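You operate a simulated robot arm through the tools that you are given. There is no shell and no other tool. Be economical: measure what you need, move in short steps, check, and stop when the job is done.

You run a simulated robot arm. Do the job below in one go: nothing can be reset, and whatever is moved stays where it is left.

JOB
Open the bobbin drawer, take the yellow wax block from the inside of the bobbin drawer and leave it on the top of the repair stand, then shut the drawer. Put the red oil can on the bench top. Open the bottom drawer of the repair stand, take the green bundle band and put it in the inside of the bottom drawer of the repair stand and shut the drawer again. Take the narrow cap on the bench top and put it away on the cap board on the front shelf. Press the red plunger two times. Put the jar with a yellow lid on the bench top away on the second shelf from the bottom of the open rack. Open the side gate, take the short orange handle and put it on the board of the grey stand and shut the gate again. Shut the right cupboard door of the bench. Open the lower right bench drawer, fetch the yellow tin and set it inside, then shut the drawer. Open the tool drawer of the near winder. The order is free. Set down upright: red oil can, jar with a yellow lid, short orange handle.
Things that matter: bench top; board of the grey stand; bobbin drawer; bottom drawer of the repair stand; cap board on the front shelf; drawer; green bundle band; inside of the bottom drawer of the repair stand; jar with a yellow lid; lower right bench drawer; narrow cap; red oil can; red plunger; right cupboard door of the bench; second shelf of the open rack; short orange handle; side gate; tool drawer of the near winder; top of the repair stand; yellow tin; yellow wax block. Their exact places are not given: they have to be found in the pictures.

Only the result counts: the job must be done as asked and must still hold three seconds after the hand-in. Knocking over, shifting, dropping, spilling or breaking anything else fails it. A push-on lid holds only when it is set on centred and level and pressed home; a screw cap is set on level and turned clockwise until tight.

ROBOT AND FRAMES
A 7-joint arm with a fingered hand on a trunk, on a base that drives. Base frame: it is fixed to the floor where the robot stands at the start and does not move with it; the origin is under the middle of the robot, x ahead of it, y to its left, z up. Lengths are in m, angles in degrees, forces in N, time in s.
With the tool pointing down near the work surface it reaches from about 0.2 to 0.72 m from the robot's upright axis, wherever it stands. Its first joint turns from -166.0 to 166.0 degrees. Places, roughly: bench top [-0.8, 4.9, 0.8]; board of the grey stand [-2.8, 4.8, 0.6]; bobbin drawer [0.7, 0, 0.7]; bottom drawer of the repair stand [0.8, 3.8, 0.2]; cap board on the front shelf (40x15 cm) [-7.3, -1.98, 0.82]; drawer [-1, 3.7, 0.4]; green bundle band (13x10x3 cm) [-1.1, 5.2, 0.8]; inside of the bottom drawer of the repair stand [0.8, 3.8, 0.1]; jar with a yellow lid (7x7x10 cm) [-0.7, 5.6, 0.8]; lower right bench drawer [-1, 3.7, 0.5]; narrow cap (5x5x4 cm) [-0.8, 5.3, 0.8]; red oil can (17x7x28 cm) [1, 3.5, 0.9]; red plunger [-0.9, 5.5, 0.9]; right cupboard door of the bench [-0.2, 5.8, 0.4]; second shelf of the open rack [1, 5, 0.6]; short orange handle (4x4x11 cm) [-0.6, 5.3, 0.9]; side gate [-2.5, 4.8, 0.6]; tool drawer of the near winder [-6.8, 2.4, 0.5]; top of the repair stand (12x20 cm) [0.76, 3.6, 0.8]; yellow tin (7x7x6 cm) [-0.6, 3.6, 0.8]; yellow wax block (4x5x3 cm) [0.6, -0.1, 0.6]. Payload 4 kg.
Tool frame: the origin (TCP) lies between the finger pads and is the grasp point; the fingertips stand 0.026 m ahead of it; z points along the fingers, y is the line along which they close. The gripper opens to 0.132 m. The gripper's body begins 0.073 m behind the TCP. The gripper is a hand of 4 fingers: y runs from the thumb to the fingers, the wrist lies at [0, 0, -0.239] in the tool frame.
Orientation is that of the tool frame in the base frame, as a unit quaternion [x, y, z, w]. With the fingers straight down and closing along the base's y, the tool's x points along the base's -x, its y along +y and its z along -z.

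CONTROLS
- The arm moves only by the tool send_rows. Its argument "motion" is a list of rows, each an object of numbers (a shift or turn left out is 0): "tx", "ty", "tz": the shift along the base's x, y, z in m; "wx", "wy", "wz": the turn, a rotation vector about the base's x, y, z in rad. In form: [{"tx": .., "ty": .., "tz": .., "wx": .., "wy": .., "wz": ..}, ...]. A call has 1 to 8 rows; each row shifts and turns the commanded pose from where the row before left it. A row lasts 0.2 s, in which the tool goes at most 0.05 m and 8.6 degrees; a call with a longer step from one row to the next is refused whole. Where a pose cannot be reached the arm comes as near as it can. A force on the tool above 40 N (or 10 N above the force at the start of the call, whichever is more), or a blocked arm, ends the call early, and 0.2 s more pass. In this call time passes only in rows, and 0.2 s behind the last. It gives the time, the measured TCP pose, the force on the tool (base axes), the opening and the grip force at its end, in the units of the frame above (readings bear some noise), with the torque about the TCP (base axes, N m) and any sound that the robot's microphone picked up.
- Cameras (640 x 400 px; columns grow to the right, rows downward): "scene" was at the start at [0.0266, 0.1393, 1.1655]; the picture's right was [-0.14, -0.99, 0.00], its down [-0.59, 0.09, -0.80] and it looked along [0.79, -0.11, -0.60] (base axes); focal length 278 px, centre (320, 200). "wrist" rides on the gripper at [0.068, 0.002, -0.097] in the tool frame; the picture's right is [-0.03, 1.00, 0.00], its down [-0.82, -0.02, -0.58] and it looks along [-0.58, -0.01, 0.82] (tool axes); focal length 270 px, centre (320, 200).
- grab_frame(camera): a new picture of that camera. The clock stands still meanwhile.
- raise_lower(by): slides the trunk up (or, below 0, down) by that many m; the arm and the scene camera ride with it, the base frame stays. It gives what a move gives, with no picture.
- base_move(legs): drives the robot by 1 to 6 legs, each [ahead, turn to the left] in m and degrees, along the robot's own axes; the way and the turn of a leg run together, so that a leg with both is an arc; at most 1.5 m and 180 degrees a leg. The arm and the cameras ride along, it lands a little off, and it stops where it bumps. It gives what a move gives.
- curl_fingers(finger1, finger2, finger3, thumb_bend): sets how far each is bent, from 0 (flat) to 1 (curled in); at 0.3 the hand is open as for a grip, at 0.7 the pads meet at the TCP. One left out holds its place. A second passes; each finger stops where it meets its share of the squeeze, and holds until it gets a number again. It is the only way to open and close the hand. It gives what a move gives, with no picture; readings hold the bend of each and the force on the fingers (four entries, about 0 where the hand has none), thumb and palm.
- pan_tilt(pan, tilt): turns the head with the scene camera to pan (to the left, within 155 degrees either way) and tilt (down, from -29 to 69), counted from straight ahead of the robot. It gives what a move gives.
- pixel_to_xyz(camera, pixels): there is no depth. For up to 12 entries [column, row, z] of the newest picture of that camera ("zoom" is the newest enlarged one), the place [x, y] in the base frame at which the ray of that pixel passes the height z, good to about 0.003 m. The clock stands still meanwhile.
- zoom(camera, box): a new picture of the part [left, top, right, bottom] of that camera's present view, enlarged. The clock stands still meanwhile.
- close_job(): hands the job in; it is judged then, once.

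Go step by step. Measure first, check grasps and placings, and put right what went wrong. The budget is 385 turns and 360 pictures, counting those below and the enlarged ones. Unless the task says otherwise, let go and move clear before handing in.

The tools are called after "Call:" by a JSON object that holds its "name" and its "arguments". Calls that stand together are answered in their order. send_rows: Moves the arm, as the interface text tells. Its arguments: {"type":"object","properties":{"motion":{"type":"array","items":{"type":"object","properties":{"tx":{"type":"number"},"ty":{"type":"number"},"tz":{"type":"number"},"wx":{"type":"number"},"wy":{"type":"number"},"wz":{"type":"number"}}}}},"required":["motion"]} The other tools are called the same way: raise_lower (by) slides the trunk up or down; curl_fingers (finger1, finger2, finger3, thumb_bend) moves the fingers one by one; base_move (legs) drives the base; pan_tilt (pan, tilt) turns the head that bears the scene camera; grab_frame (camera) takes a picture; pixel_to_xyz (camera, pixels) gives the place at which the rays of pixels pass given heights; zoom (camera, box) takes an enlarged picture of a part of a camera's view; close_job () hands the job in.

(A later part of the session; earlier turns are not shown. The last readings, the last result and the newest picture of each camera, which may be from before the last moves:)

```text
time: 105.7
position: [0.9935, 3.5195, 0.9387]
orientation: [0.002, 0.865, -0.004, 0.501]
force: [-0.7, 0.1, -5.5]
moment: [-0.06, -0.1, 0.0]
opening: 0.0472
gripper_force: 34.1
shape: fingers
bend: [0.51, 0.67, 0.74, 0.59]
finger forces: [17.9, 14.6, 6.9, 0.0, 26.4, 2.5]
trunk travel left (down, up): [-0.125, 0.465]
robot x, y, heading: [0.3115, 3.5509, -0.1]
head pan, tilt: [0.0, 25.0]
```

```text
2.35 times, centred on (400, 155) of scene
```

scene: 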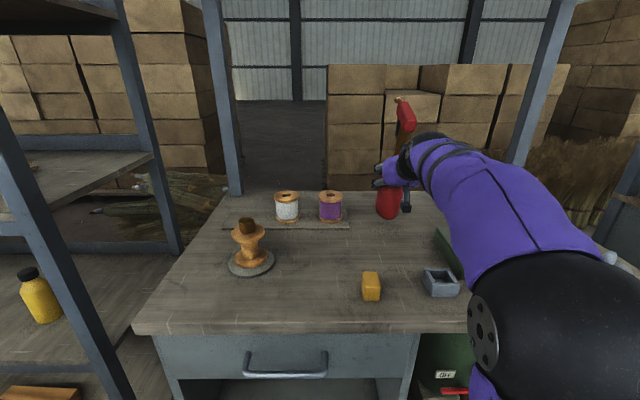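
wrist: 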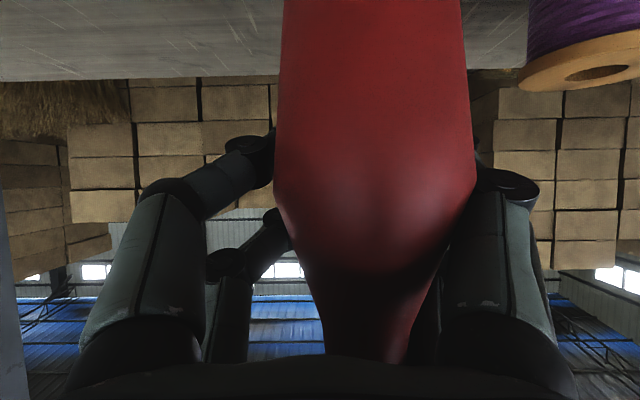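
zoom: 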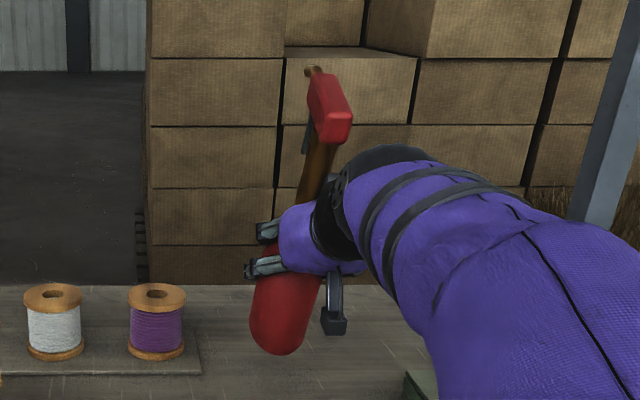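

The can is held firmly. Retract with the can raised, back off, and turn toward the bench.

Call:
{"name": "send_rows", "arguments": {"motion": [{"tz": 0.04}, {"tz": 0.03}, {"tx": -0.05}, {"tx": -0.05}, {"tx": -0.05}, {"tx": -0.05}]}}

Call:
{"name": "base_move", "arguments": {"legs": [[-0.25, 0], [0, 90], [0.55, 0], [0, 90]]}}

Call:
{"name": "grab_frame", "arguments": {"camera": "scene"}}

```text
time: 107.1
position: [0.7933, 3.5192, 1.0097]
orientation: [0.002, 0.865, -0.002, 0.501]
force: [1.3, -1.0, -5.5]
moment: [-0.09, -0.11, -0.02]
opening: 0.0475
gripper_force: 34.5
shape: fingers
bend: [0.51, 0.67, 0.74, 0.6]
finger forces: [18.3, 14.8, 7.0, 0.0, 26.1, 2.7]
trunk travel left (down, up): [-0.125, 0.465]
robot x, y, heading: [0.3084, 3.5552, -0.3]
head pan, tilt: [0.0, 25.0]
```

```text
time: 120.1
position: [-0.4305, 4.1236, 1.0111]
orientation: [0.866, 0.005, -0.501, 0.001]
force: [-0.4, -0.1, -4.2]
moment: [0.06, 0.09, 0.03]
opening: 0.0473
gripper_force: 33.5
shape: fingers
bend: [0.51, 0.68, 0.75, 0.6]
finger forces: [18.8, 13.4, 6.5, 0.1, 26.0, 2.2]
trunk travel left (down, up): [-0.125, 0.465]
robot x, y, heading: [0.058, 4.0987, -179.4]
head pan, tilt: [0.0, 25.0]
```

```text
306 pictures are left
```

scene: 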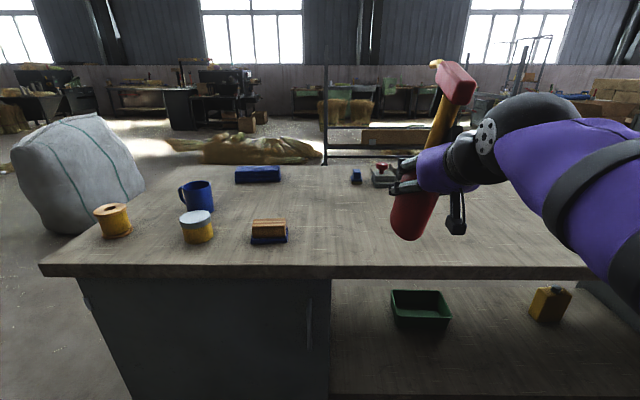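

Call:
{"name": "grab_frame", "arguments": {"camera": "wrist"}}

Call:
{"name": "zoom", "arguments": {"camera": "scene", "box": [340, 40, 500, 260]}}

```text
305 pictures are left
```

wrist: 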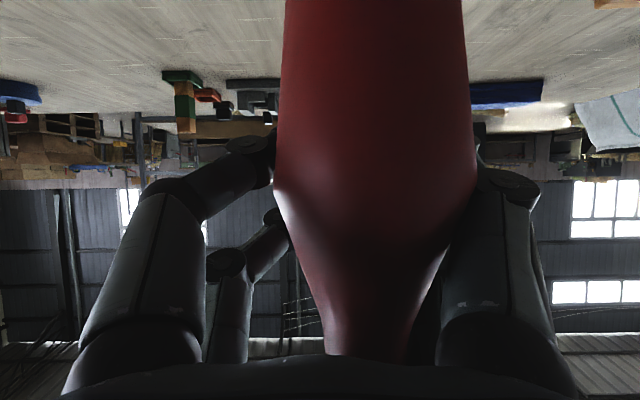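

```text
1.82 times, centred on (420, 150) of scene
```

zoom: 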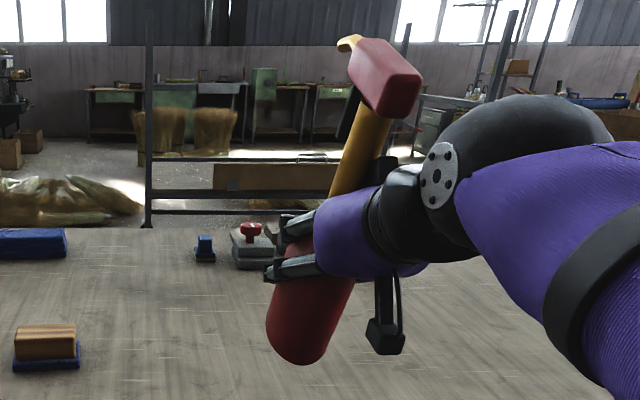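

The bottle widens upward in the wrist view: it is pitched ~10° back toward the robot. Correct by pitching forward 0.19 rad and check.

Call:
{"name": "send_rows", "arguments": {"motion": [{"wy": -0.1}, {"wy": -0.09}]}}

Call:
{"name": "zoom", "arguments": {"camera": "scene", "box": [340, 40, 500, 260]}}

```text
time: 120.7
position: [-0.4315, 4.1236, 1.0111]
orientation: [0.909, 0.003, -0.417, 0.0]
force: [1.0, -0.3, -5.6]
moment: [0.08, 0.08, 0.02]
opening: 0.0472
gripper_force: 32.9
shape: fingers
bend: [0.51, 0.68, 0.75, 0.6]
finger forces: [18.9, 13.6, 6.4, 0.0, 25.9, 2.4]
trunk travel left (down, up): [-0.125, 0.465]
robot x, y, heading: [0.0532, 4.1002, -179.8]
head pan, tilt: [0.0, 25.0]
```

```text
1.82 times, centred on (420, 150) of scene
```

zoom: 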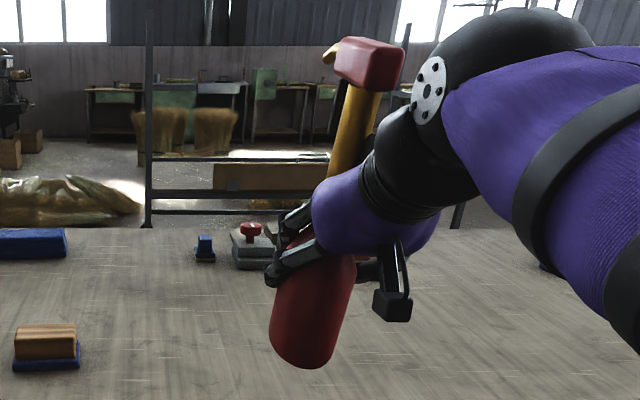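

Nearly upright now; a further 0.06 rad. Drive 0.1 ahead and move over the free spot near (-0.66,4.12).

Call:
{"name": "base_move", "arguments": {"legs": [[0.1, 0]]}}

Call:
{"name": "send_rows", "arguments": {"motion": [{"wy": -0.06, "tx": -0.03}, {"tx": -0.04}, {"tx": -0.04}, {"tx": -0.02, "tz": -0.03}, {"tz": -0.04}, {"tz": -0.02}]}}

Call:
{"name": "grab_frame", "arguments": {"camera": "scene"}}

Call:
{"name": "grab_frame", "arguments": {"camera": "wrist"}}

```text
time: 121.9
position: [-0.5323, 4.1227, 1.0114]
orientation: [0.909, 0.005, -0.417, 0.002]
force: [-0.2, -0.7, -5.0]
moment: [0.07, 0.12, -0.03]
opening: 0.0471
gripper_force: 33.6
shape: fingers
bend: [0.51, 0.68, 0.75, 0.6]
finger forces: [18.9, 13.7, 6.7, 0.1, 25.8, 2.3]
trunk travel left (down, up): [-0.125, 0.465]
robot x, y, heading: [-0.0469, 4.1008, -179.6]
head pan, tilt: [0.0, 25.0]
```

```text
time: 123.3
position: [-0.6596, 4.1232, 0.9214]
orientation: [0.921, 0.004, -0.39, 0.001]
force: [-0.1, 0.9, -5.1]
moment: [0.06, 0.13, 0.0]
opening: 0.0472
gripper_force: 33.6
shape: fingers
bend: [0.51, 0.68, 0.75, 0.6]
finger forces: [18.9, 13.8, 6.5, 0.0, 25.7, 2.4]
trunk travel left (down, up): [-0.125, 0.465]
robot x, y, heading: [-0.0481, 4.0978, -179.4]
head pan, tilt: [0.0, 25.0]
```

```text
302 pictures are left
```

scene: 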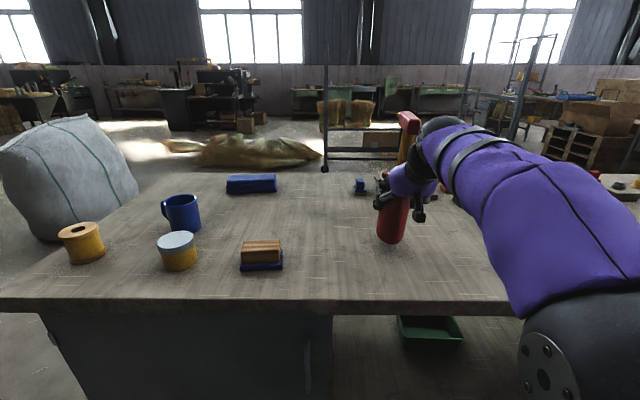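

```text
301 pictures are left
```

wrist: 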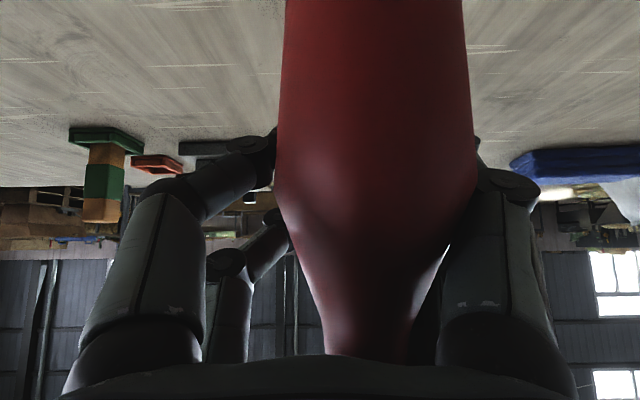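

Upright now. Lower until contact.

Call:
{"name": "send_rows", "arguments": {"motion": [{"tz": -0.01}, {"tz": -0.008}, {"tz": -0.004}, {"tz": -0.004}, {"tz": -0.004}]}}

Call:
{"name": "zoom", "arguments": {"camera": "scene", "box": [340, 100, 460, 270]}}

```text
time: 124.5
position: [-0.6616, 4.1229, 0.8925]
orientation: [0.92, 0.005, -0.392, 0.001]
force: [-0.5, -0.2, 1.8]
moment: [0.02, -0.2, 0.0]
opening: 0.0469
gripper_force: 34.3
shape: fingers
bend: [0.51, 0.68, 0.75, 0.6]
finger forces: [18.9, 15.0, 6.7, 0.0, 26.3, 1.0]
trunk travel left (down, up): [-0.125, 0.465]
robot x, y, heading: [-0.0462, 4.0983, -179.7]
head pan, tilt: [0.0, 25.0]
```

```text
2.35 times, centred on (400, 185) of scene
```

zoom: 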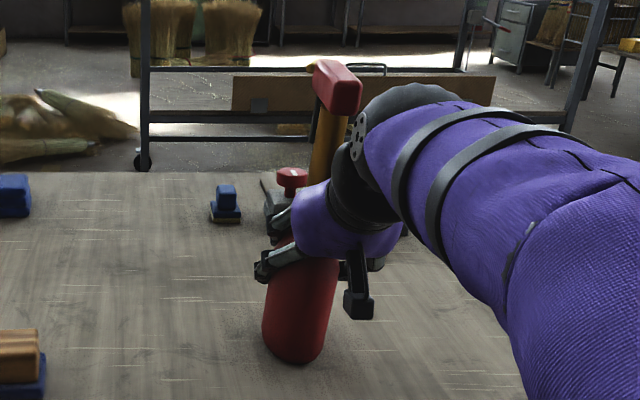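

Call:
{"name": "send_rows", "arguments": {"motion": [{"tz": -0.003}]}}

Call:
{"name": "curl_fingers", "arguments": {"finger1": 0.48, "finger2": 0.55, "finger3": 0.55, "thumb_bend": 0.53}}

Call:
{"name": "curl_fingers", "arguments": {"finger1": 0.3, "finger2": 0.3, "finger3": 0.3, "thumb_bend": 0.3}}

Call:
{"name": "grab_frame", "arguments": {"camera": "wrist"}}

```text
time: 124.9
position: [-0.6612, 4.1214, 0.8927]
orientation: [0.919, 0.004, -0.394, 0.0]
force: [-6.7, -0.9, 15.5]
moment: [-0.14, -0.35, -0.11]
opening: 0.0467
gripper_force: 38.3
shape: fingers
bend: [0.51, 0.68, 0.75, 0.59]
finger forces: [19.5, 20.2, 8.1, 0.0, 27.8, 0.0]
trunk travel left (down, up): [-0.125, 0.465]
robot x, y, heading: [-0.0482, 4.0951, -179.4]
head pan, tilt: [0.0, 25.0]
```

```text
time: 125.9
position: [-0.6616, 4.1231, 0.8878]
orientation: [0.921, 0.004, -0.39, 0.002]
force: [-0.3, -0.9, -1.1]
moment: [-0.01, 0.02, 0.03]
opening: 0.0657
gripper_force: 0.6
shape: fingers
bend: [0.47, 0.55, 0.55, 0.53]
finger forces: [1.1, 0.0, 0.1, 0.0, 0.0, 0.0]
trunk travel left (down, up): [-0.125, 0.465]
robot x, y, heading: [-0.0475, 4.0981, -179.6]
head pan, tilt: [0.0, 25.0]
```

```text
time: 126.9
position: [-0.6604, 4.123, 0.8877]
orientation: [0.92, 0.004, -0.391, 0.001]
force: [0.1, -0.9, 0.1]
moment: [0.0, 0.03, -0.04]
opening: 0.1324
gripper_force: 0.0
shape: fingers
bend: [0.3, 0.3, 0.3, 0.3]
finger forces: [0.1, 0.0, 0.1, 0.0, 0.1, 0.1]
trunk travel left (down, up): [-0.125, 0.465]
robot x, y, heading: [-0.0451, 4.0964, -179.6]
head pan, tilt: [0.0, 25.0]
```

```text
299 pictures are left
```

wrist: 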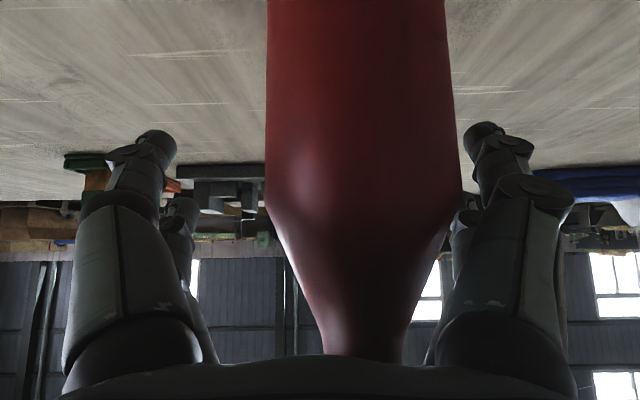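

Bottle stands free. Withdraw straight back.

Call:
{"name": "send_rows", "arguments": {"motion": [{"tx": 0.03}, {"tx": 0.04}, {"tx": 0.04}, {"tx": 0.04}, {"tx": 0.04}]}}

Call:
{"name": "base_move", "arguments": {"legs": [[-0.1, 0]]}}

Call:
{"name": "pan_tilt", "arguments": {"pan": -15, "tilt": 25}}

Call:
{"name": "grab_frame", "arguments": {"camera": "scene"}}

```text
time: 128.1
position: [-0.4779, 4.1204, 0.8765]
orientation: [0.926, 0.005, -0.377, -0.001]
force: [-0.2, -0.5, -0.9]
moment: [-0.03, -0.02, 0.01]
opening: 0.1328
gripper_force: 0.1
shape: fingers
bend: [0.3, 0.3, 0.3, 0.3]
finger forces: [0.1, 0.0, 0.0, 0.0, 0.0, 0.0]
trunk travel left (down, up): [-0.125, 0.465]
robot x, y, heading: [-0.0434, 4.1007, -179.5]
head pan, tilt: [0.0, 25.0]
```

```text
time: 129.2
position: [-0.3757, 4.1237, 0.8782]
orientation: [0.926, 0.005, -0.377, 0.0]
force: [0.7, -0.2, -0.1]
moment: [-0.02, 0.01, 0.03]
opening: 0.1324
gripper_force: 0.1
shape: fingers
bend: [0.3, 0.3, 0.3, 0.3]
finger forces: [0.0, 0.1, 0.0, 0.0, 0.1, 0.0]
trunk travel left (down, up): [-0.125, 0.465]
robot x, y, heading: [0.0548, 4.0985, -179.5]
head pan, tilt: [0.0, 25.0]
```

```text
time: 130.0
position: [-0.3766, 4.1222, 0.8774]
orientation: [0.927, 0.007, -0.376, 0.001]
force: [-0.1, 0.4, -0.9]
moment: [0.0, -0.01, -0.02]
opening: 0.1325
gripper_force: 0.0
shape: fingers
bend: [0.3, 0.3, 0.3, 0.3]
finger forces: [0.0, 0.0, 0.0, 0.0, 0.0, 0.1]
trunk travel left (down, up): [-0.125, 0.465]
robot x, y, heading: [0.0557, 4.1012, -179.5]
head pan, tilt: [-15.0, 25.0]
```

```text
298 pictures are left
```

scene: 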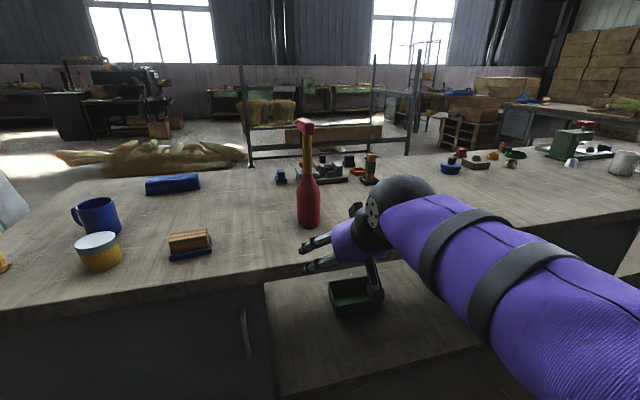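

Oil can stands on the bench. Next, survey the bench's north part and the open cupboard door.

Call:
{"name": "pan_tilt", "arguments": {"pan": -55, "tilt": 25}}

Call:
{"name": "grab_frame", "arguments": {"camera": "scene"}}

Call:
{"name": "zoom", "arguments": {"camera": "scene", "box": [0, 60, 320, 260]}}

```text
time: 131.1
position: [-0.3758, 4.1227, 0.8769]
orientation: [0.927, 0.006, -0.376, 0.0]
force: [-0.3, 0.0, 0.1]
moment: [-0.01, 0.02, 0.01]
opening: 0.1325
gripper_force: 0.0
shape: fingers
bend: [0.3, 0.3, 0.3, 0.3]
finger forces: [0.0, 0.1, 0.0, 0.0, 0.0, 0.1]
trunk travel left (down, up): [-0.125, 0.465]
robot x, y, heading: [0.0584, 4.0984, -179.7]
head pan, tilt: [-55.0, 25.0]
```

```text
297 pictures are left
```

scene: 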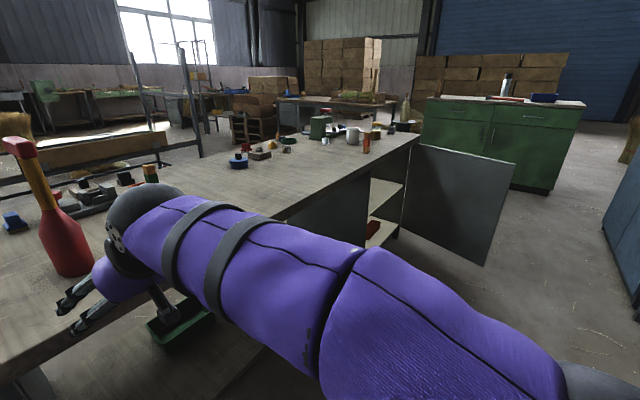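

```text
2.00 times, centred on (160, 160) of scene
```

zoom: 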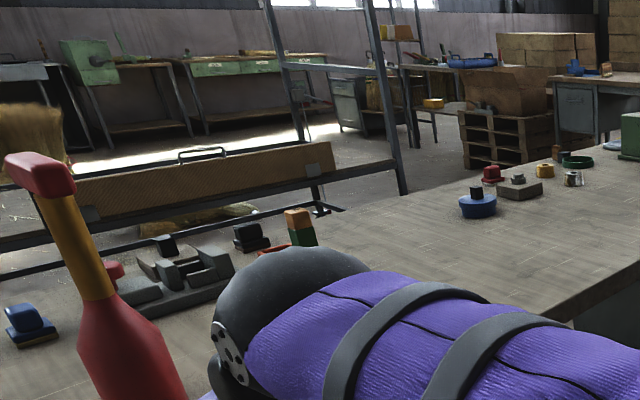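

Call:
{"name": "base_move", "arguments": {"legs": [[0, -90], [0.5, 0]]}}

Call:
{"name": "pan_tilt", "arguments": {"pan": 20, "tilt": 28}}

Call:
{"name": "grab_frame", "arguments": {"camera": "scene"}}

```text
time: 138.2
position: [0.0755, 5.0291, 0.8749]
orientation: [0.658, -0.651, -0.266, -0.267]
force: [0.4, -0.4, 0.3]
moment: [-0.02, -0.02, -0.01]
opening: 0.1329
gripper_force: 0.0
shape: fingers
bend: [0.3, 0.3, 0.3, 0.3]
finger forces: [0.1, 0.0, 0.1, 0.0, 0.0, 0.0]
trunk travel left (down, up): [-0.125, 0.465]
robot x, y, heading: [0.0538, 4.5967, 90.6]
head pan, tilt: [-55.0, 25.0]
```

```text
time: 139.7
position: [0.0754, 5.0288, 0.8761]
orientation: [0.659, -0.651, -0.266, -0.266]
force: [-0.3, 0.5, 0.0]
moment: [0.01, 0.0, -0.01]
opening: 0.1325
gripper_force: 0.1
shape: fingers
bend: [0.3, 0.3, 0.3, 0.3]
finger forces: [0.1, 0.1, 0.0, 0.0, 0.0, 0.0]
trunk travel left (down, up): [-0.125, 0.465]
robot x, y, heading: [0.0497, 4.5989, 90.3]
head pan, tilt: [20.0, 28.0]
```

```text
295 pictures are left
```

scene: 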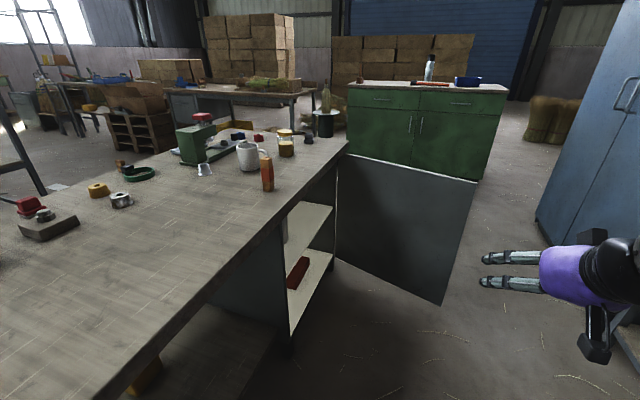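

Call:
{"name": "zoom", "arguments": {"camera": "scene", "box": [80, 90, 340, 250]}}

Call:
{"name": "zoom", "arguments": {"camera": "scene", "box": [0, 150, 180, 260]}}

Call:
{"name": "pixel_to_xyz", "arguments": {"camera": "scene", "pixels": [[348, 152, 0.7], [478, 182, 0.7], [441, 304, 0.15], [336, 258, 0.15], [268, 190, 0.8], [287, 156, 0.8], [205, 175, 0.8], [140, 180, 0.8], [350, 148, 0.8], [125, 207, 0.8]]}}

```text
2.46 times, centred on (210, 170) of scene
```

zoom: 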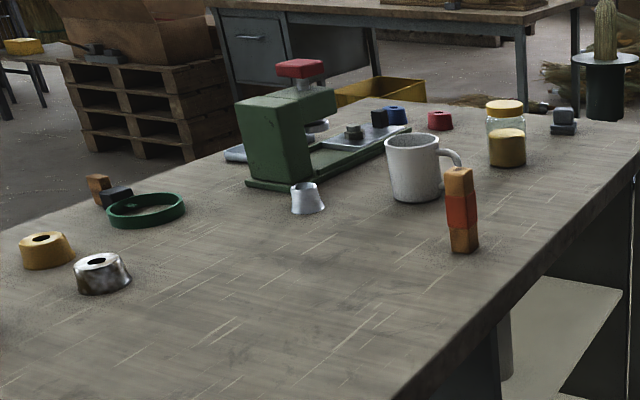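

```text
3.56 times, centred on (90, 205) of scene
```

zoom: 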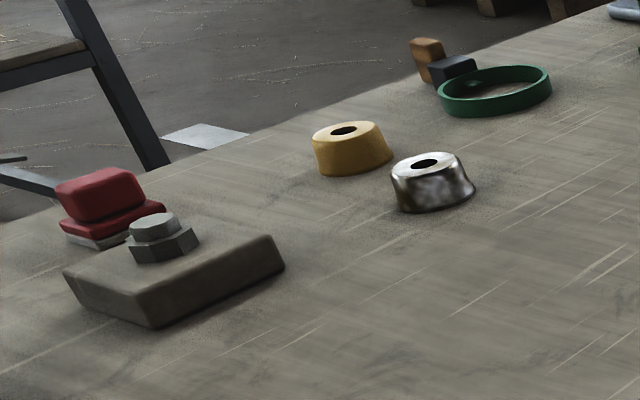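

```text
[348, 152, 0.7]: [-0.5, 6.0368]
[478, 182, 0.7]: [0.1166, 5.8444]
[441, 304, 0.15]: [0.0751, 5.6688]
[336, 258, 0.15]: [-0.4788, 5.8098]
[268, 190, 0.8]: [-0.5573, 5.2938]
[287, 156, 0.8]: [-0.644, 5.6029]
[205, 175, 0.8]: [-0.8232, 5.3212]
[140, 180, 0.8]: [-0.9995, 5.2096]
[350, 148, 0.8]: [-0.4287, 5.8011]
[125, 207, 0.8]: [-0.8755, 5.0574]
```

Found: orange handle (-0.56,5.29), jar (-0.65,5.61), narrow cap (-0.82,5.32), band (-1.0,5.21), press with red plunger. The door spans from hinge (-0.47,5.83) to (0.09,5.76). I drive to about (0.2,5.2) to drag it closed from behind its top.

Call:
{"name": "base_move", "arguments": {"legs": [[0, -14], [0.62, 0], [0, 29]]}}

Call:
{"name": "grab_frame", "arguments": {"camera": "scene"}}

```text
time: 145.7
position: [0.1104, 5.6274, 0.875]
orientation: [0.737, -0.561, -0.298, -0.23]
force: [0.1, -0.6, 0.1]
moment: [0.01, 0.03, 0.01]
opening: 0.1327
gripper_force: 0.1
shape: fingers
bend: [0.3, 0.3, 0.3, 0.3]
finger forces: [0.0, 0.0, 0.0, 0.0, 0.1, 0.0]
trunk travel left (down, up): [-0.125, 0.465]
robot x, y, heading: [0.1996, 5.2061, 105.6]
head pan, tilt: [20.0, 28.0]
```

```text
292 pictures are left
```

scene: 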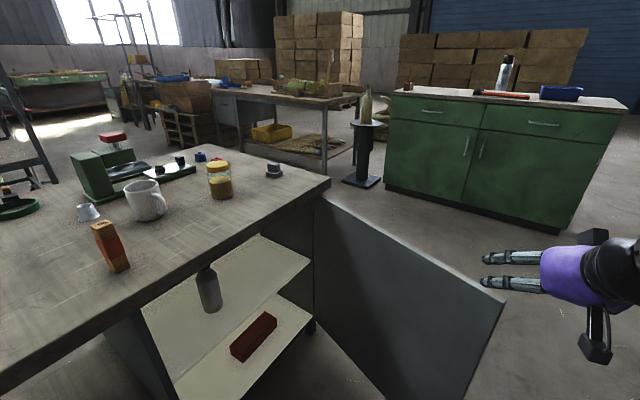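

Call:
{"name": "pixel_to_xyz", "arguments": {"camera": "scene", "pixels": [[318, 197, 0.72], [503, 300, 0.72], [503, 300, 0.68], [503, 300, 0.76], [318, 197, 0.76], [330, 185, 0.8]]}}

```text
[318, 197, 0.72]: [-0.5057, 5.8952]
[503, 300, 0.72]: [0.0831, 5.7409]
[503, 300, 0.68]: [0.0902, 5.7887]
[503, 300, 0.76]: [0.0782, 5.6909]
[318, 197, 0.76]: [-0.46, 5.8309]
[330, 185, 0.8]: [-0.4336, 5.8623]
```

Refined: door top z≈0.755, from hinge (-0.46,5.835) to (0.08,5.70). Turn the tool straight down and move behind the door.

Call:
{"name": "send_rows", "arguments": {"motion": [{"tx": -0.018, "ty": 0.0305, "tz": 0.004, "wx": -0.1238, "wy": -0.0346}, {"tx": -0.018, "ty": 0.0305, "tz": 0.004, "wx": -0.1238, "wy": -0.0346}, {"tx": -0.018, "ty": 0.0305, "tz": 0.004, "wx": -0.1238, "wy": -0.0346}, {"tx": -0.018, "ty": 0.0305, "tz": 0.004, "wx": -0.1238, "wy": -0.0346}, {"tx": -0.018, "ty": 0.0305, "tz": 0.004, "wx": -0.1238, "wy": -0.0346}, {"tx": -0.018, "ty": 0.0305, "tz": 0.004, "wx": -0.1238, "wy": -0.0346}]}}

Call:
{"name": "grab_frame", "arguments": {"camera": "wrist"}}

Call:
{"name": "grab_frame", "arguments": {"camera": "scene"}}

```text
time: 147.1
position: [0.0144, 5.7912, 0.8959]
orientation: [0.796, -0.604, -0.031, -0.026]
force: [-1.1, 0.5, -1.0]
moment: [-0.1, -0.01, 0.02]
opening: 0.1327
gripper_force: 0.0
shape: fingers
bend: [0.3, 0.3, 0.3, 0.3]
finger forces: [0.0, 0.1, 0.0, 0.1, 0.0, 0.0]
out of reach, approached as far as the arm can: row 6
trunk travel left (down, up): [-0.125, 0.465]
robot x, y, heading: [0.1979, 5.2031, 105.5]
head pan, tilt: [20.0, 28.0]
```

```text
291 pictures are left
```

wrist: 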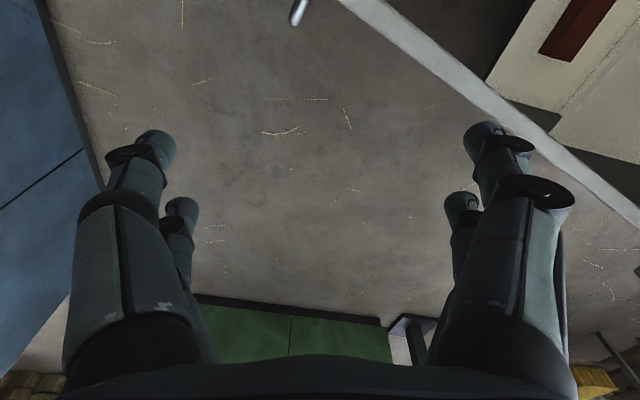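

```text
290 pictures are left
```

scene: 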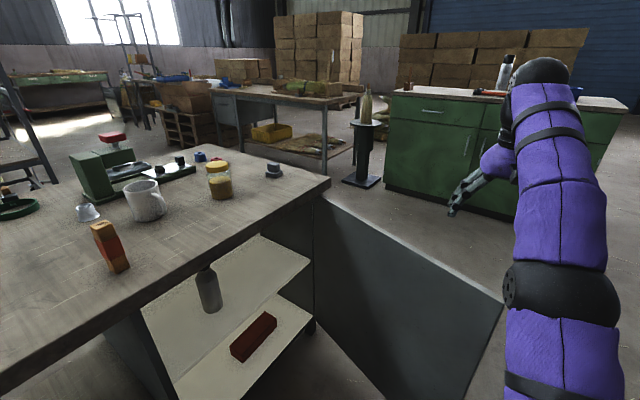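

Narrow the fingers and lower behind the door.

Call:
{"name": "curl_fingers", "arguments": {"finger1": 0.55, "finger2": 0.55, "finger3": 0.55, "thumb_bend": 0.55}}

Call:
{"name": "send_rows", "arguments": {"motion": [{"ty": 0.02, "tz": -0.03}, {"tz": -0.04}, {"tz": -0.04}, {"tz": -0.04}, {"tz": -0.02}]}}

Call:
{"name": "grab_frame", "arguments": {"camera": "wrist"}}

```text
time: 148.1
position: [0.0151, 5.7921, 0.8976]
orientation: [0.796, -0.603, -0.032, -0.028]
force: [-0.8, 0.1, -0.6]
moment: [-0.02, -0.01, -0.01]
opening: 0.0496
gripper_force: 0.1
shape: fingers
bend: [0.55, 0.55, 0.55, 0.55]
finger forces: [0.0, 0.0, 0.0, 0.0, 0.1, 0.0]
trunk travel left (down, up): [-0.125, 0.465]
robot x, y, heading: [0.199, 5.1995, 105.6]
head pan, tilt: [20.0, 28.0]
```

```text
time: 149.3
position: [0.0144, 5.8118, 0.7284]
orientation: [0.796, -0.603, -0.032, -0.029]
force: [-0.3, -0.5, -0.7]
moment: [-0.02, 0.0, -0.01]
opening: 0.0499
gripper_force: 0.1
shape: fingers
bend: [0.55, 0.55, 0.55, 0.55]
finger forces: [0.0, 0.1, 0.0, 0.1, 0.0, 0.1]
trunk travel left (down, up): [-0.125, 0.465]
robot x, y, heading: [0.1984, 5.205, 105.4]
head pan, tilt: [20.0, 28.0]
```

```text
289 pictures are left
```

wrist: 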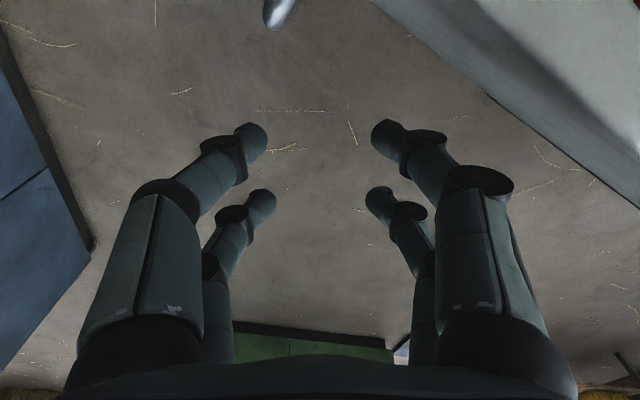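

Call:
{"name": "send_rows", "arguments": {"motion": [{"tx": -0.015, "ty": -0.03}, {"tx": -0.015, "ty": -0.03}, {"tx": -0.0122, "ty": -0.0373}, {"tx": -0.0122, "ty": -0.0373}, {"tx": -0.0122, "ty": -0.0373}, {"tx": -0.0215, "ty": -0.0327}, {"tx": -0.0215, "ty": -0.0327}, {"tx": -0.0215, "ty": -0.0327}]}}

Call:
{"name": "grab_frame", "arguments": {"camera": "scene"}}

```text
time: 151.1
position: [-0.1169, 5.5396, 0.7271]
orientation: [0.795, -0.605, -0.033, -0.029]
force: [0.0, 1.3, -0.5]
moment: [-0.03, -0.03, 0.0]
opening: 0.0489
gripper_force: 0.0
shape: fingers
bend: [0.55, 0.55, 0.55, 0.55]
finger forces: [0.0, 0.0, 0.1, 0.0, 0.1, 0.0]
trunk travel left (down, up): [-0.125, 0.465]
robot x, y, heading: [0.1993, 5.2027, 105.6]
head pan, tilt: [20.0, 28.0]
```

```text
288 pictures are left
```

scene: 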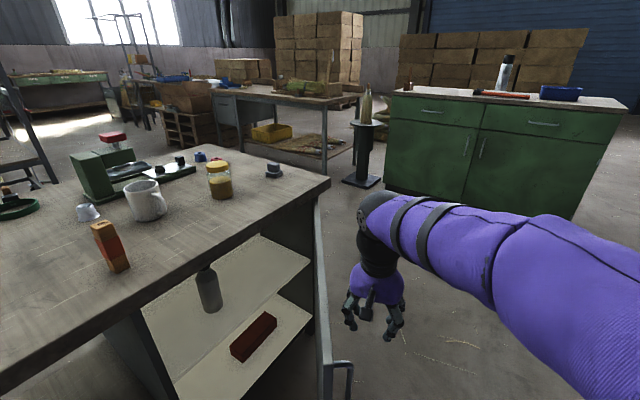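

Door now swings along (around 45°). Continue along the arc.

Call:
{"name": "send_rows", "arguments": {"motion": [{"tx": -0.03, "ty": -0.027}, {"tx": -0.03, "ty": -0.027}, {"tx": -0.028, "ty": -0.025}, {"tx": -0.034, "ty": -0.02}, {"tx": -0.034, "ty": -0.02}]}}

Call:
{"name": "grab_frame", "arguments": {"camera": "scene"}}

```text
time: 152.3
position: [-0.2723, 5.4211, 0.729]
orientation: [0.796, -0.604, -0.033, -0.029]
force: [-0.1, -0.3, -0.7]
moment: [-0.04, 0.01, 0.01]
opening: 0.0491
gripper_force: 0.0
shape: fingers
bend: [0.55, 0.55, 0.55, 0.55]
finger forces: [0.1, 0.0, 0.1, 0.0, 0.0, 0.0]
trunk travel left (down, up): [-0.125, 0.465]
robot x, y, heading: [0.1959, 5.2032, 105.5]
head pan, tilt: [20.0, 28.0]
```

```text
287 pictures are left
```

scene: 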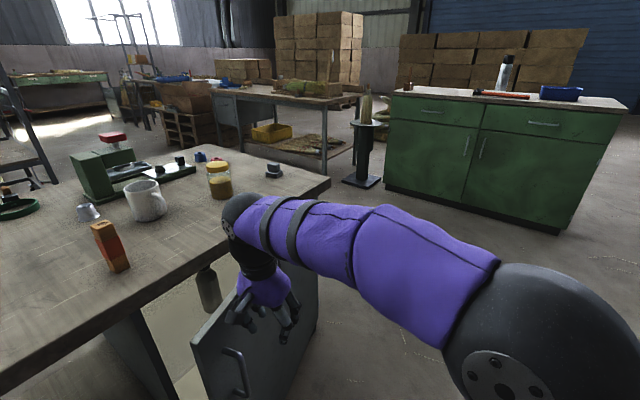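

The hand is on the door's outer face, so it can simply be pushed on. Tilt the tool to point down-west, lower a bit, and push -x.

Call:
{"name": "send_rows", "arguments": {"motion": [{"tx": 0.03, "ty": 0.01, "wy": 0.14}, {"tx": 0.03, "ty": 0.01, "wy": 0.14}, {"wy": 0.14}, {"wy": 0.14}, {"wy": 0.14, "tz": -0.04}, {"tz": -0.04}, {"tz": -0.04}]}}

Call:
{"name": "curl_fingers", "arguments": {"finger1": 0.7, "finger2": 0.7, "finger3": 0.7, "thumb_bend": 0.7}}

Call:
{"name": "send_rows", "arguments": {"motion": [{"tx": -0.04}, {"tx": -0.04}, {"tx": -0.03}, {"tx": -0.03}]}}

Call:
{"name": "grab_frame", "arguments": {"camera": "scene"}}

```text
time: 153.9
position: [-0.2129, 5.4409, 0.607]
orientation: [0.736, -0.578, -0.304, 0.179]
force: [0.1, -0.1, 0.4]
moment: [-0.01, 0.03, -0.03]
opening: 0.049
gripper_force: 0.1
shape: fingers
bend: [0.55, 0.55, 0.55, 0.55]
finger forces: [0.0, 0.0, 0.0, 0.1, 0.1, 0.1]
trunk travel left (down, up): [-0.125, 0.465]
robot x, y, heading: [0.1981, 5.2033, 105.4]
head pan, tilt: [20.0, 28.0]
```

```text
time: 154.9
position: [-0.2138, 5.4404, 0.6081]
orientation: [0.737, -0.577, -0.303, 0.18]
force: [0.3, 0.4, 0.1]
moment: [0.02, -0.02, 0.02]
opening: 0.0016
gripper_force: 0.1
shape: fingers
bend: [0.7, 0.7, 0.7, 0.7]
finger forces: [0.0, 0.0, 0.0, 0.0, 0.1, 0.1]
trunk travel left (down, up): [-0.125, 0.465]
robot x, y, heading: [0.199, 5.1999, 105.5]
head pan, tilt: [20.0, 28.0]
```

```text
time: 155.9
position: [-0.3542, 5.4416, 0.6077]
orientation: [0.737, -0.576, -0.304, 0.18]
force: [-0.3, 0.5, -0.2]
moment: [0.03, 0.03, -0.01]
opening: 0.0016
gripper_force: 0.1
shape: fingers
bend: [0.7, 0.7, 0.7, 0.7]
finger forces: [0.1, 0.0, 0.1, 0.0, 0.0, 0.1]
trunk travel left (down, up): [-0.125, 0.465]
robot x, y, heading: [0.1983, 5.2028, 105.3]
head pan, tilt: [20.0, 28.0]
```

```text
286 pictures are left
```

scene: 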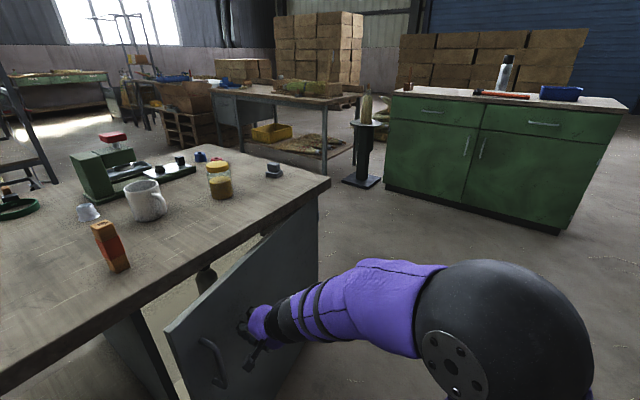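

Call:
{"name": "send_rows", "arguments": {"motion": [{"tx": -0.025}, {"tx": -0.025}, {"tx": -0.02}, {"tx": -0.01}, {"tx": -0.01}, {"tx": -0.01}]}}

Call:
{"name": "grab_frame", "arguments": {"camera": "scene"}}

```text
time: 157.3
position: [-0.4523, 5.4412, 0.6077]
orientation: [0.736, -0.577, -0.303, 0.18]
force: [0.1, -0.4, -0.5]
moment: [0.02, -0.02, 0.0]
opening: 0.0008
gripper_force: 0.0
shape: fingers
bend: [0.7, 0.7, 0.7, 0.7]
finger forces: [0.0, 0.0, 0.0, 0.0, 0.0, 0.0]
trunk travel left (down, up): [-0.125, 0.465]
robot x, y, heading: [0.1976, 5.2048, 105.6]
head pan, tilt: [20.0, 28.0]
```

```text
285 pictures are left
```

scene: 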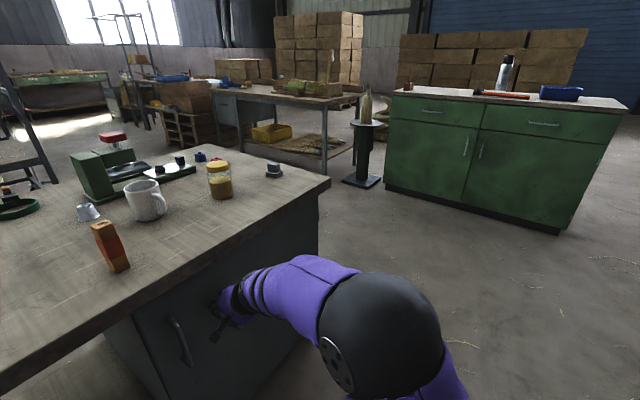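

Nearly closed. Push on until force builds.

Call:
{"name": "send_rows", "arguments": {"motion": [{"tx": -0.01}, {"tx": -0.01}, {"tx": -0.01}, {"tx": -0.01}, {"tx": -0.01}]}}

Call:
{"name": "zoom", "arguments": {"camera": "scene", "box": [80, 180, 350, 400]}}

```text
time: 158.1
position: [-0.4737, 5.4425, 0.607]
orientation: [0.737, -0.578, -0.3, 0.18]
force: [29.0, -3.8, 7.7]
moment: [0.0, 0.41, 0.12]
opening: 0.0
gripper_force: 14.8
shape: fingers
bend: [0.71, 0.73, 0.65, 0.69]
finger forces: [12.5, 17.4, 0.0, 0.0, 0.0, 0.0]
trunk travel left (down, up): [-0.125, 0.465]
robot x, y, heading: [0.201, 5.2042, 105.4]
head pan, tilt: [20.0, 28.0]
stopped in row 3: the force on the tool passed its limit at 47 N (the readings are from after the stop); the commanded pose is now the measured one
```

```text
1.82 times, centred on (215, 290) of scene
```

zoom: 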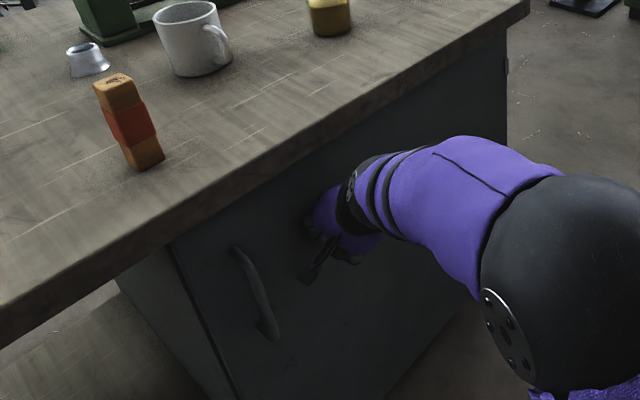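

Door is shut. Retract the hand, raising and reorienting it to point ahead/30° down for the jar.

Call:
{"name": "send_rows", "arguments": {"motion": [{"tx": 0.05}, {"tx": 0.05}, {"tx": 0.04, "tz": 0.02}, {"tx": 0.03, "tz": 0.04}, {"tx": 0.02, "tz": 0.045}, {"tx": 0.02, "tz": 0.045}, {"tz": 0.05}, {"tz": 0.05}]}}

Call:
{"name": "send_rows", "arguments": {"motion": [{"ty": 0.02, "tz": 0.02, "wx": 0.125, "wy": -0.0544, "wz": -0.045}, {"ty": 0.02, "tz": 0.02, "wx": 0.125, "wy": -0.0544, "wz": -0.045}, {"ty": 0.02, "tz": 0.02, "wx": 0.125, "wy": -0.0544, "wz": -0.045}, {"ty": 0.02, "wx": 0.125, "wy": -0.0544, "wz": -0.045}, {"ty": 0.02, "wx": 0.125, "wy": -0.0544, "wz": -0.045}, {"wx": 0.125, "wy": -0.0544, "wz": -0.045}, {"wx": 0.125, "wy": -0.0544, "wz": -0.045}]}}

Call:
{"name": "grab_frame", "arguments": {"camera": "scene"}}

```text
time: 159.9
position: [-0.2647, 5.4422, 0.8574]
orientation: [0.738, -0.578, -0.3, 0.179]
force: [0.2, -0.7, -0.9]
moment: [-0.03, -0.03, 0.03]
opening: 0.0009
gripper_force: 0.1
shape: fingers
bend: [0.7, 0.7, 0.7, 0.7]
finger forces: [0.1, 0.0, 0.0, 0.1, 0.0, 0.0]
trunk travel left (down, up): [-0.125, 0.465]
robot x, y, heading: [0.1986, 5.2026, 105.5]
head pan, tilt: [20.0, 28.0]
```

```text
time: 161.5
position: [-0.2671, 5.5415, 0.918]
orientation: [0.689, -0.524, -0.398, -0.303]
force: [0.0, 0.3, -0.1]
moment: [-0.01, 0.02, 0.01]
opening: 0.0008
gripper_force: 0.1
shape: fingers
bend: [0.7, 0.7, 0.7, 0.7]
finger forces: [0.0, 0.0, 0.1, 0.0, 0.1, 0.0]
trunk travel left (down, up): [-0.125, 0.465]
robot x, y, heading: [0.1995, 5.2053, 105.0]
head pan, tilt: [20.0, 28.0]
```

```text
283 pictures are left
```

scene: 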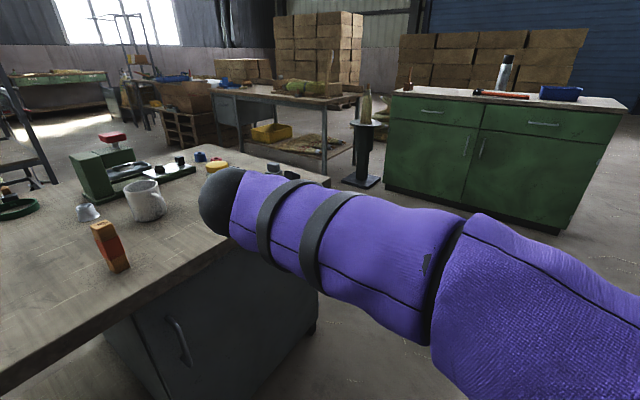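

Call:
{"name": "send_rows", "arguments": {"motion": [{"tx": 0.042, "ty": 0.011}, {"tx": 0.042, "ty": 0.011}, {"tx": 0.042, "ty": 0.011}, {"tx": 0.042, "ty": 0.011}, {"tx": 0.042, "ty": 0.011}, {"tx": 0.042, "ty": 0.011}]}}

Call:
{"name": "base_move", "arguments": {"legs": [[0, -5], [0.46, 0], [0, 80]]}}

Call:
{"name": "pan_tilt", "arguments": {"pan": 10, "tilt": 28}}

Call:
{"name": "curl_fingers", "arguments": {"finger1": 0.3, "finger2": 0.3, "finger3": 0.3, "thumb_bend": 0.3}}

Call:
{"name": "grab_frame", "arguments": {"camera": "scene"}}

Call:
{"name": "grab_frame", "arguments": {"camera": "wrist"}}

```text
time: 162.9
position: [-0.016, 5.6153, 0.9032]
orientation: [0.693, -0.53, -0.385, -0.301]
force: [0.1, -1.0, 0.0]
moment: [-0.02, 0.03, -0.02]
opening: 0.0009
gripper_force: 0.1
shape: fingers
bend: [0.7, 0.7, 0.7, 0.7]
finger forces: [0.0, 0.0, 0.1, 0.0, 0.1, 0.0]
trunk travel left (down, up): [-0.125, 0.465]
robot x, y, heading: [0.2035, 5.204, 105.5]
head pan, tilt: [20.0, 28.0]
```

```text
time: 169.9
position: [-0.3355, 5.5528, 0.9046]
orientation: [0.873, 0.003, -0.487, -0.006]
force: [-0.5, -0.1, 0.1]
moment: [0.03, 0.03, 0.01]
opening: 0.0007
gripper_force: 0.0
shape: fingers
bend: [0.7, 0.7, 0.7, 0.7]
finger forces: [0.1, 0.0, 0.0, 0.1, 0.0, 0.0]
trunk travel left (down, up): [-0.125, 0.465]
robot x, y, heading: [0.1166, 5.6488, -179.7]
head pan, tilt: [20.0, 28.0]
```

```text
time: 170.6
position: [-0.337, 5.5515, 0.9038]
orientation: [0.873, 0.004, -0.487, -0.004]
force: [0.1, -0.5, -0.1]
moment: [0.02, 0.01, 0.0]
opening: 0.0011
gripper_force: 0.0
shape: fingers
bend: [0.7, 0.7, 0.7, 0.7]
finger forces: [0.1, 0.0, 0.0, 0.0, 0.1, 0.0]
trunk travel left (down, up): [-0.125, 0.465]
robot x, y, heading: [0.1169, 5.6507, -179.9]
head pan, tilt: [10.0, 28.0]
```

```text
time: 171.6
position: [-0.3363, 5.5516, 0.9031]
orientation: [0.874, 0.004, -0.486, -0.004]
force: [0.7, -0.2, -0.1]
moment: [-0.03, 0.03, -0.03]
opening: 0.1325
gripper_force: 0.0
shape: fingers
bend: [0.3, 0.3, 0.3, 0.3]
finger forces: [0.0, 0.0, 0.0, 0.0, 0.0, 0.0]
trunk travel left (down, up): [-0.125, 0.465]
robot x, y, heading: [0.1156, 5.6527, -180.2]
head pan, tilt: [10.0, 28.0]
```

```text
282 pictures are left
```

scene: 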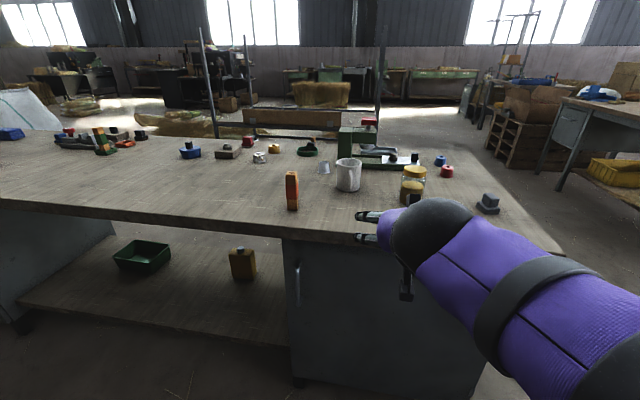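

```text
281 pictures are left
```

wrist: 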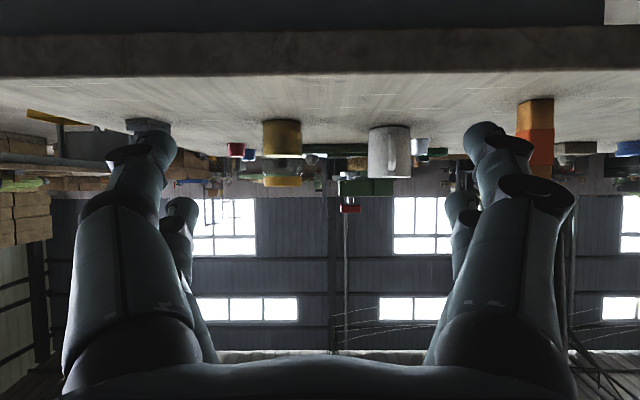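

Call:
{"name": "pixel_to_xyz", "arguments": {"camera": "scene", "pixels": [[400, 196, 0.82], [426, 196, 0.82], [413, 203, 0.8], [402, 170, 0.89], [427, 170, 0.89], [336, 185, 0.82], [361, 185, 0.82], [348, 192, 0.8], [292, 210, 0.8], [487, 212, 0.8]]}}

```text
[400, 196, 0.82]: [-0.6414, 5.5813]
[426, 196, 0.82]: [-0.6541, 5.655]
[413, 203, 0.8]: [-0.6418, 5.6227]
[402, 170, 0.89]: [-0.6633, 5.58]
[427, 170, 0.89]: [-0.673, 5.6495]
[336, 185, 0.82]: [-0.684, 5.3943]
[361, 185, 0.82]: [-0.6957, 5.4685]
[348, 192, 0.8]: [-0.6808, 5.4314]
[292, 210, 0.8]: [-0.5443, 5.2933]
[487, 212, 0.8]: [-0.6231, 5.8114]
```

Jar centre ≈ (-0.672,5.617); neighbours clear by 7 cm. Align, drive 0.12 ahead, lower and approach.

Call:
{"name": "send_rows", "arguments": {"motion": [{"ty": 0.033}, {"ty": 0.032}, {"tz": -0.02}, {"tz": -0.023}]}}

Call:
{"name": "base_move", "arguments": {"legs": [[0.12, 0]]}}

Call:
{"name": "send_rows", "arguments": {"motion": [{"tx": -0.03}, {"tx": -0.03}, {"tx": -0.03}]}}

Call:
{"name": "grab_frame", "arguments": {"camera": "wrist"}}

```text
time: 172.6
position: [-0.3413, 5.6087, 0.8469]
orientation: [0.881, 0.012, -0.473, -0.006]
force: [0.3, -0.8, 0.0]
moment: [-0.01, 0.0, -0.01]
opening: 0.1327
gripper_force: 0.0
shape: fingers
bend: [0.3, 0.3, 0.3, 0.3]
finger forces: [0.1, 0.0, 0.1, 0.0, 0.0, 0.0]
trunk travel left (down, up): [-0.125, 0.465]
robot x, y, heading: [0.1172, 5.6513, -180.0]
head pan, tilt: [10.0, 28.0]
```

```text
time: 173.9
position: [-0.4633, 5.6149, 0.8475]
orientation: [0.881, 0.006, -0.472, -0.009]
force: [0.0, -0.2, 0.0]
moment: [0.0, -0.03, -0.01]
opening: 0.1325
gripper_force: 0.0
shape: fingers
bend: [0.3, 0.3, 0.3, 0.3]
finger forces: [0.0, 0.0, 0.0, 0.0, 0.1, 0.0]
trunk travel left (down, up): [-0.125, 0.465]
robot x, y, heading: [-0.0013, 5.6512, 179.7]
head pan, tilt: [10.0, 28.0]
```

```text
time: 174.7
position: [-0.5535, 5.6136, 0.8472]
orientation: [0.882, 0.008, -0.472, -0.009]
force: [0.2, -0.8, -0.9]
moment: [-0.01, -0.02, 0.0]
opening: 0.1323
gripper_force: 0.1
shape: fingers
bend: [0.3, 0.3, 0.3, 0.3]
finger forces: [0.1, 0.1, 0.0, 0.1, 0.0, 0.0]
trunk travel left (down, up): [-0.125, 0.465]
robot x, y, heading: [-0.0016, 5.6497, 179.9]
head pan, tilt: [10.0, 28.0]
```

```text
280 pictures are left
```

wrist: 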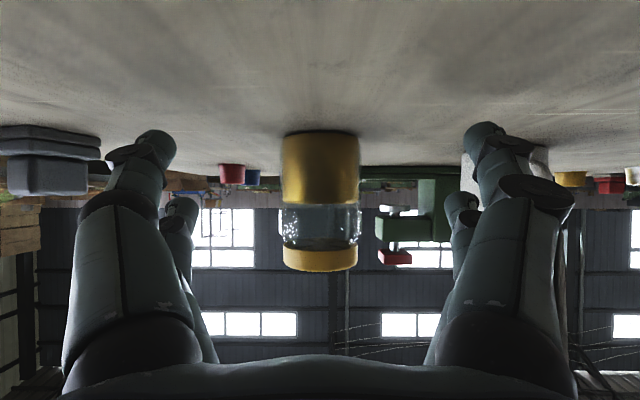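

Call:
{"name": "send_rows", "arguments": {"motion": [{"tx": -0.03}, {"tx": -0.03}, {"tx": -0.03}, {"tx": -0.025}]}}

Call:
{"name": "grab_frame", "arguments": {"camera": "wrist"}}

Call:
{"name": "curl_fingers", "arguments": {"finger1": 0.6, "finger2": 0.6, "finger3": 0.6, "thumb_bend": 0.6}}

Call:
{"name": "grab_frame", "arguments": {"camera": "wrist"}}

```text
time: 175.7
position: [-0.668, 5.6131, 0.8461]
orientation: [0.882, 0.007, -0.472, -0.01]
force: [0.1, 0.0, -0.6]
moment: [-0.04, 0.03, 0.01]
opening: 0.1326
gripper_force: 0.0
shape: fingers
bend: [0.3, 0.3, 0.3, 0.3]
finger forces: [0.0, 0.0, 0.0, 0.0, 0.0, 0.1]
trunk travel left (down, up): [-0.125, 0.465]
robot x, y, heading: [-0.0021, 5.6499, 179.9]
head pan, tilt: [10.0, 28.0]
```

```text
279 pictures are left
```

wrist: 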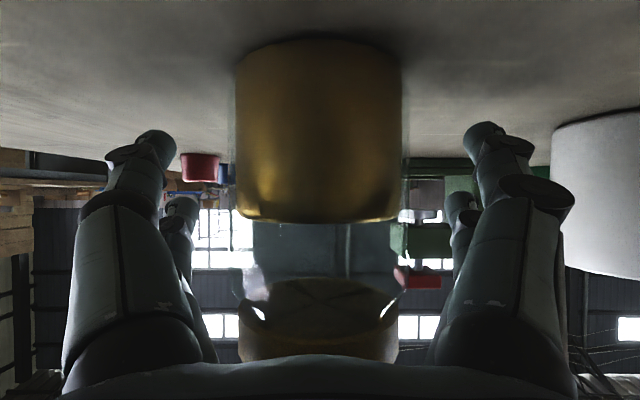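

```text
time: 176.7
position: [-0.6685, 5.6151, 0.8452]
orientation: [0.881, 0.006, -0.473, -0.01]
force: [-1.0, 1.5, -0.2]
moment: [0.05, 0.08, -0.01]
opening: 0.0479
gripper_force: 7.5
shape: fingers
bend: [0.55, 0.59, 0.59, 0.58]
finger forces: [4.1, 3.3, 1.5, 0.0, 6.5, 0.1]
trunk travel left (down, up): [-0.125, 0.465]
robot x, y, heading: [0.0003, 5.6542, 180.0]
head pan, tilt: [10.0, 28.0]
```

```text
278 pictures are left
```

wrist: 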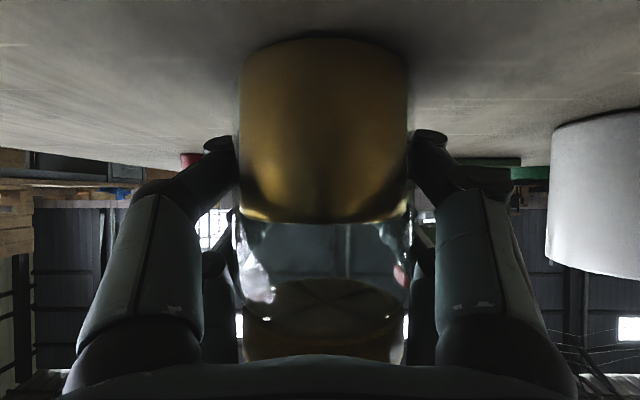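

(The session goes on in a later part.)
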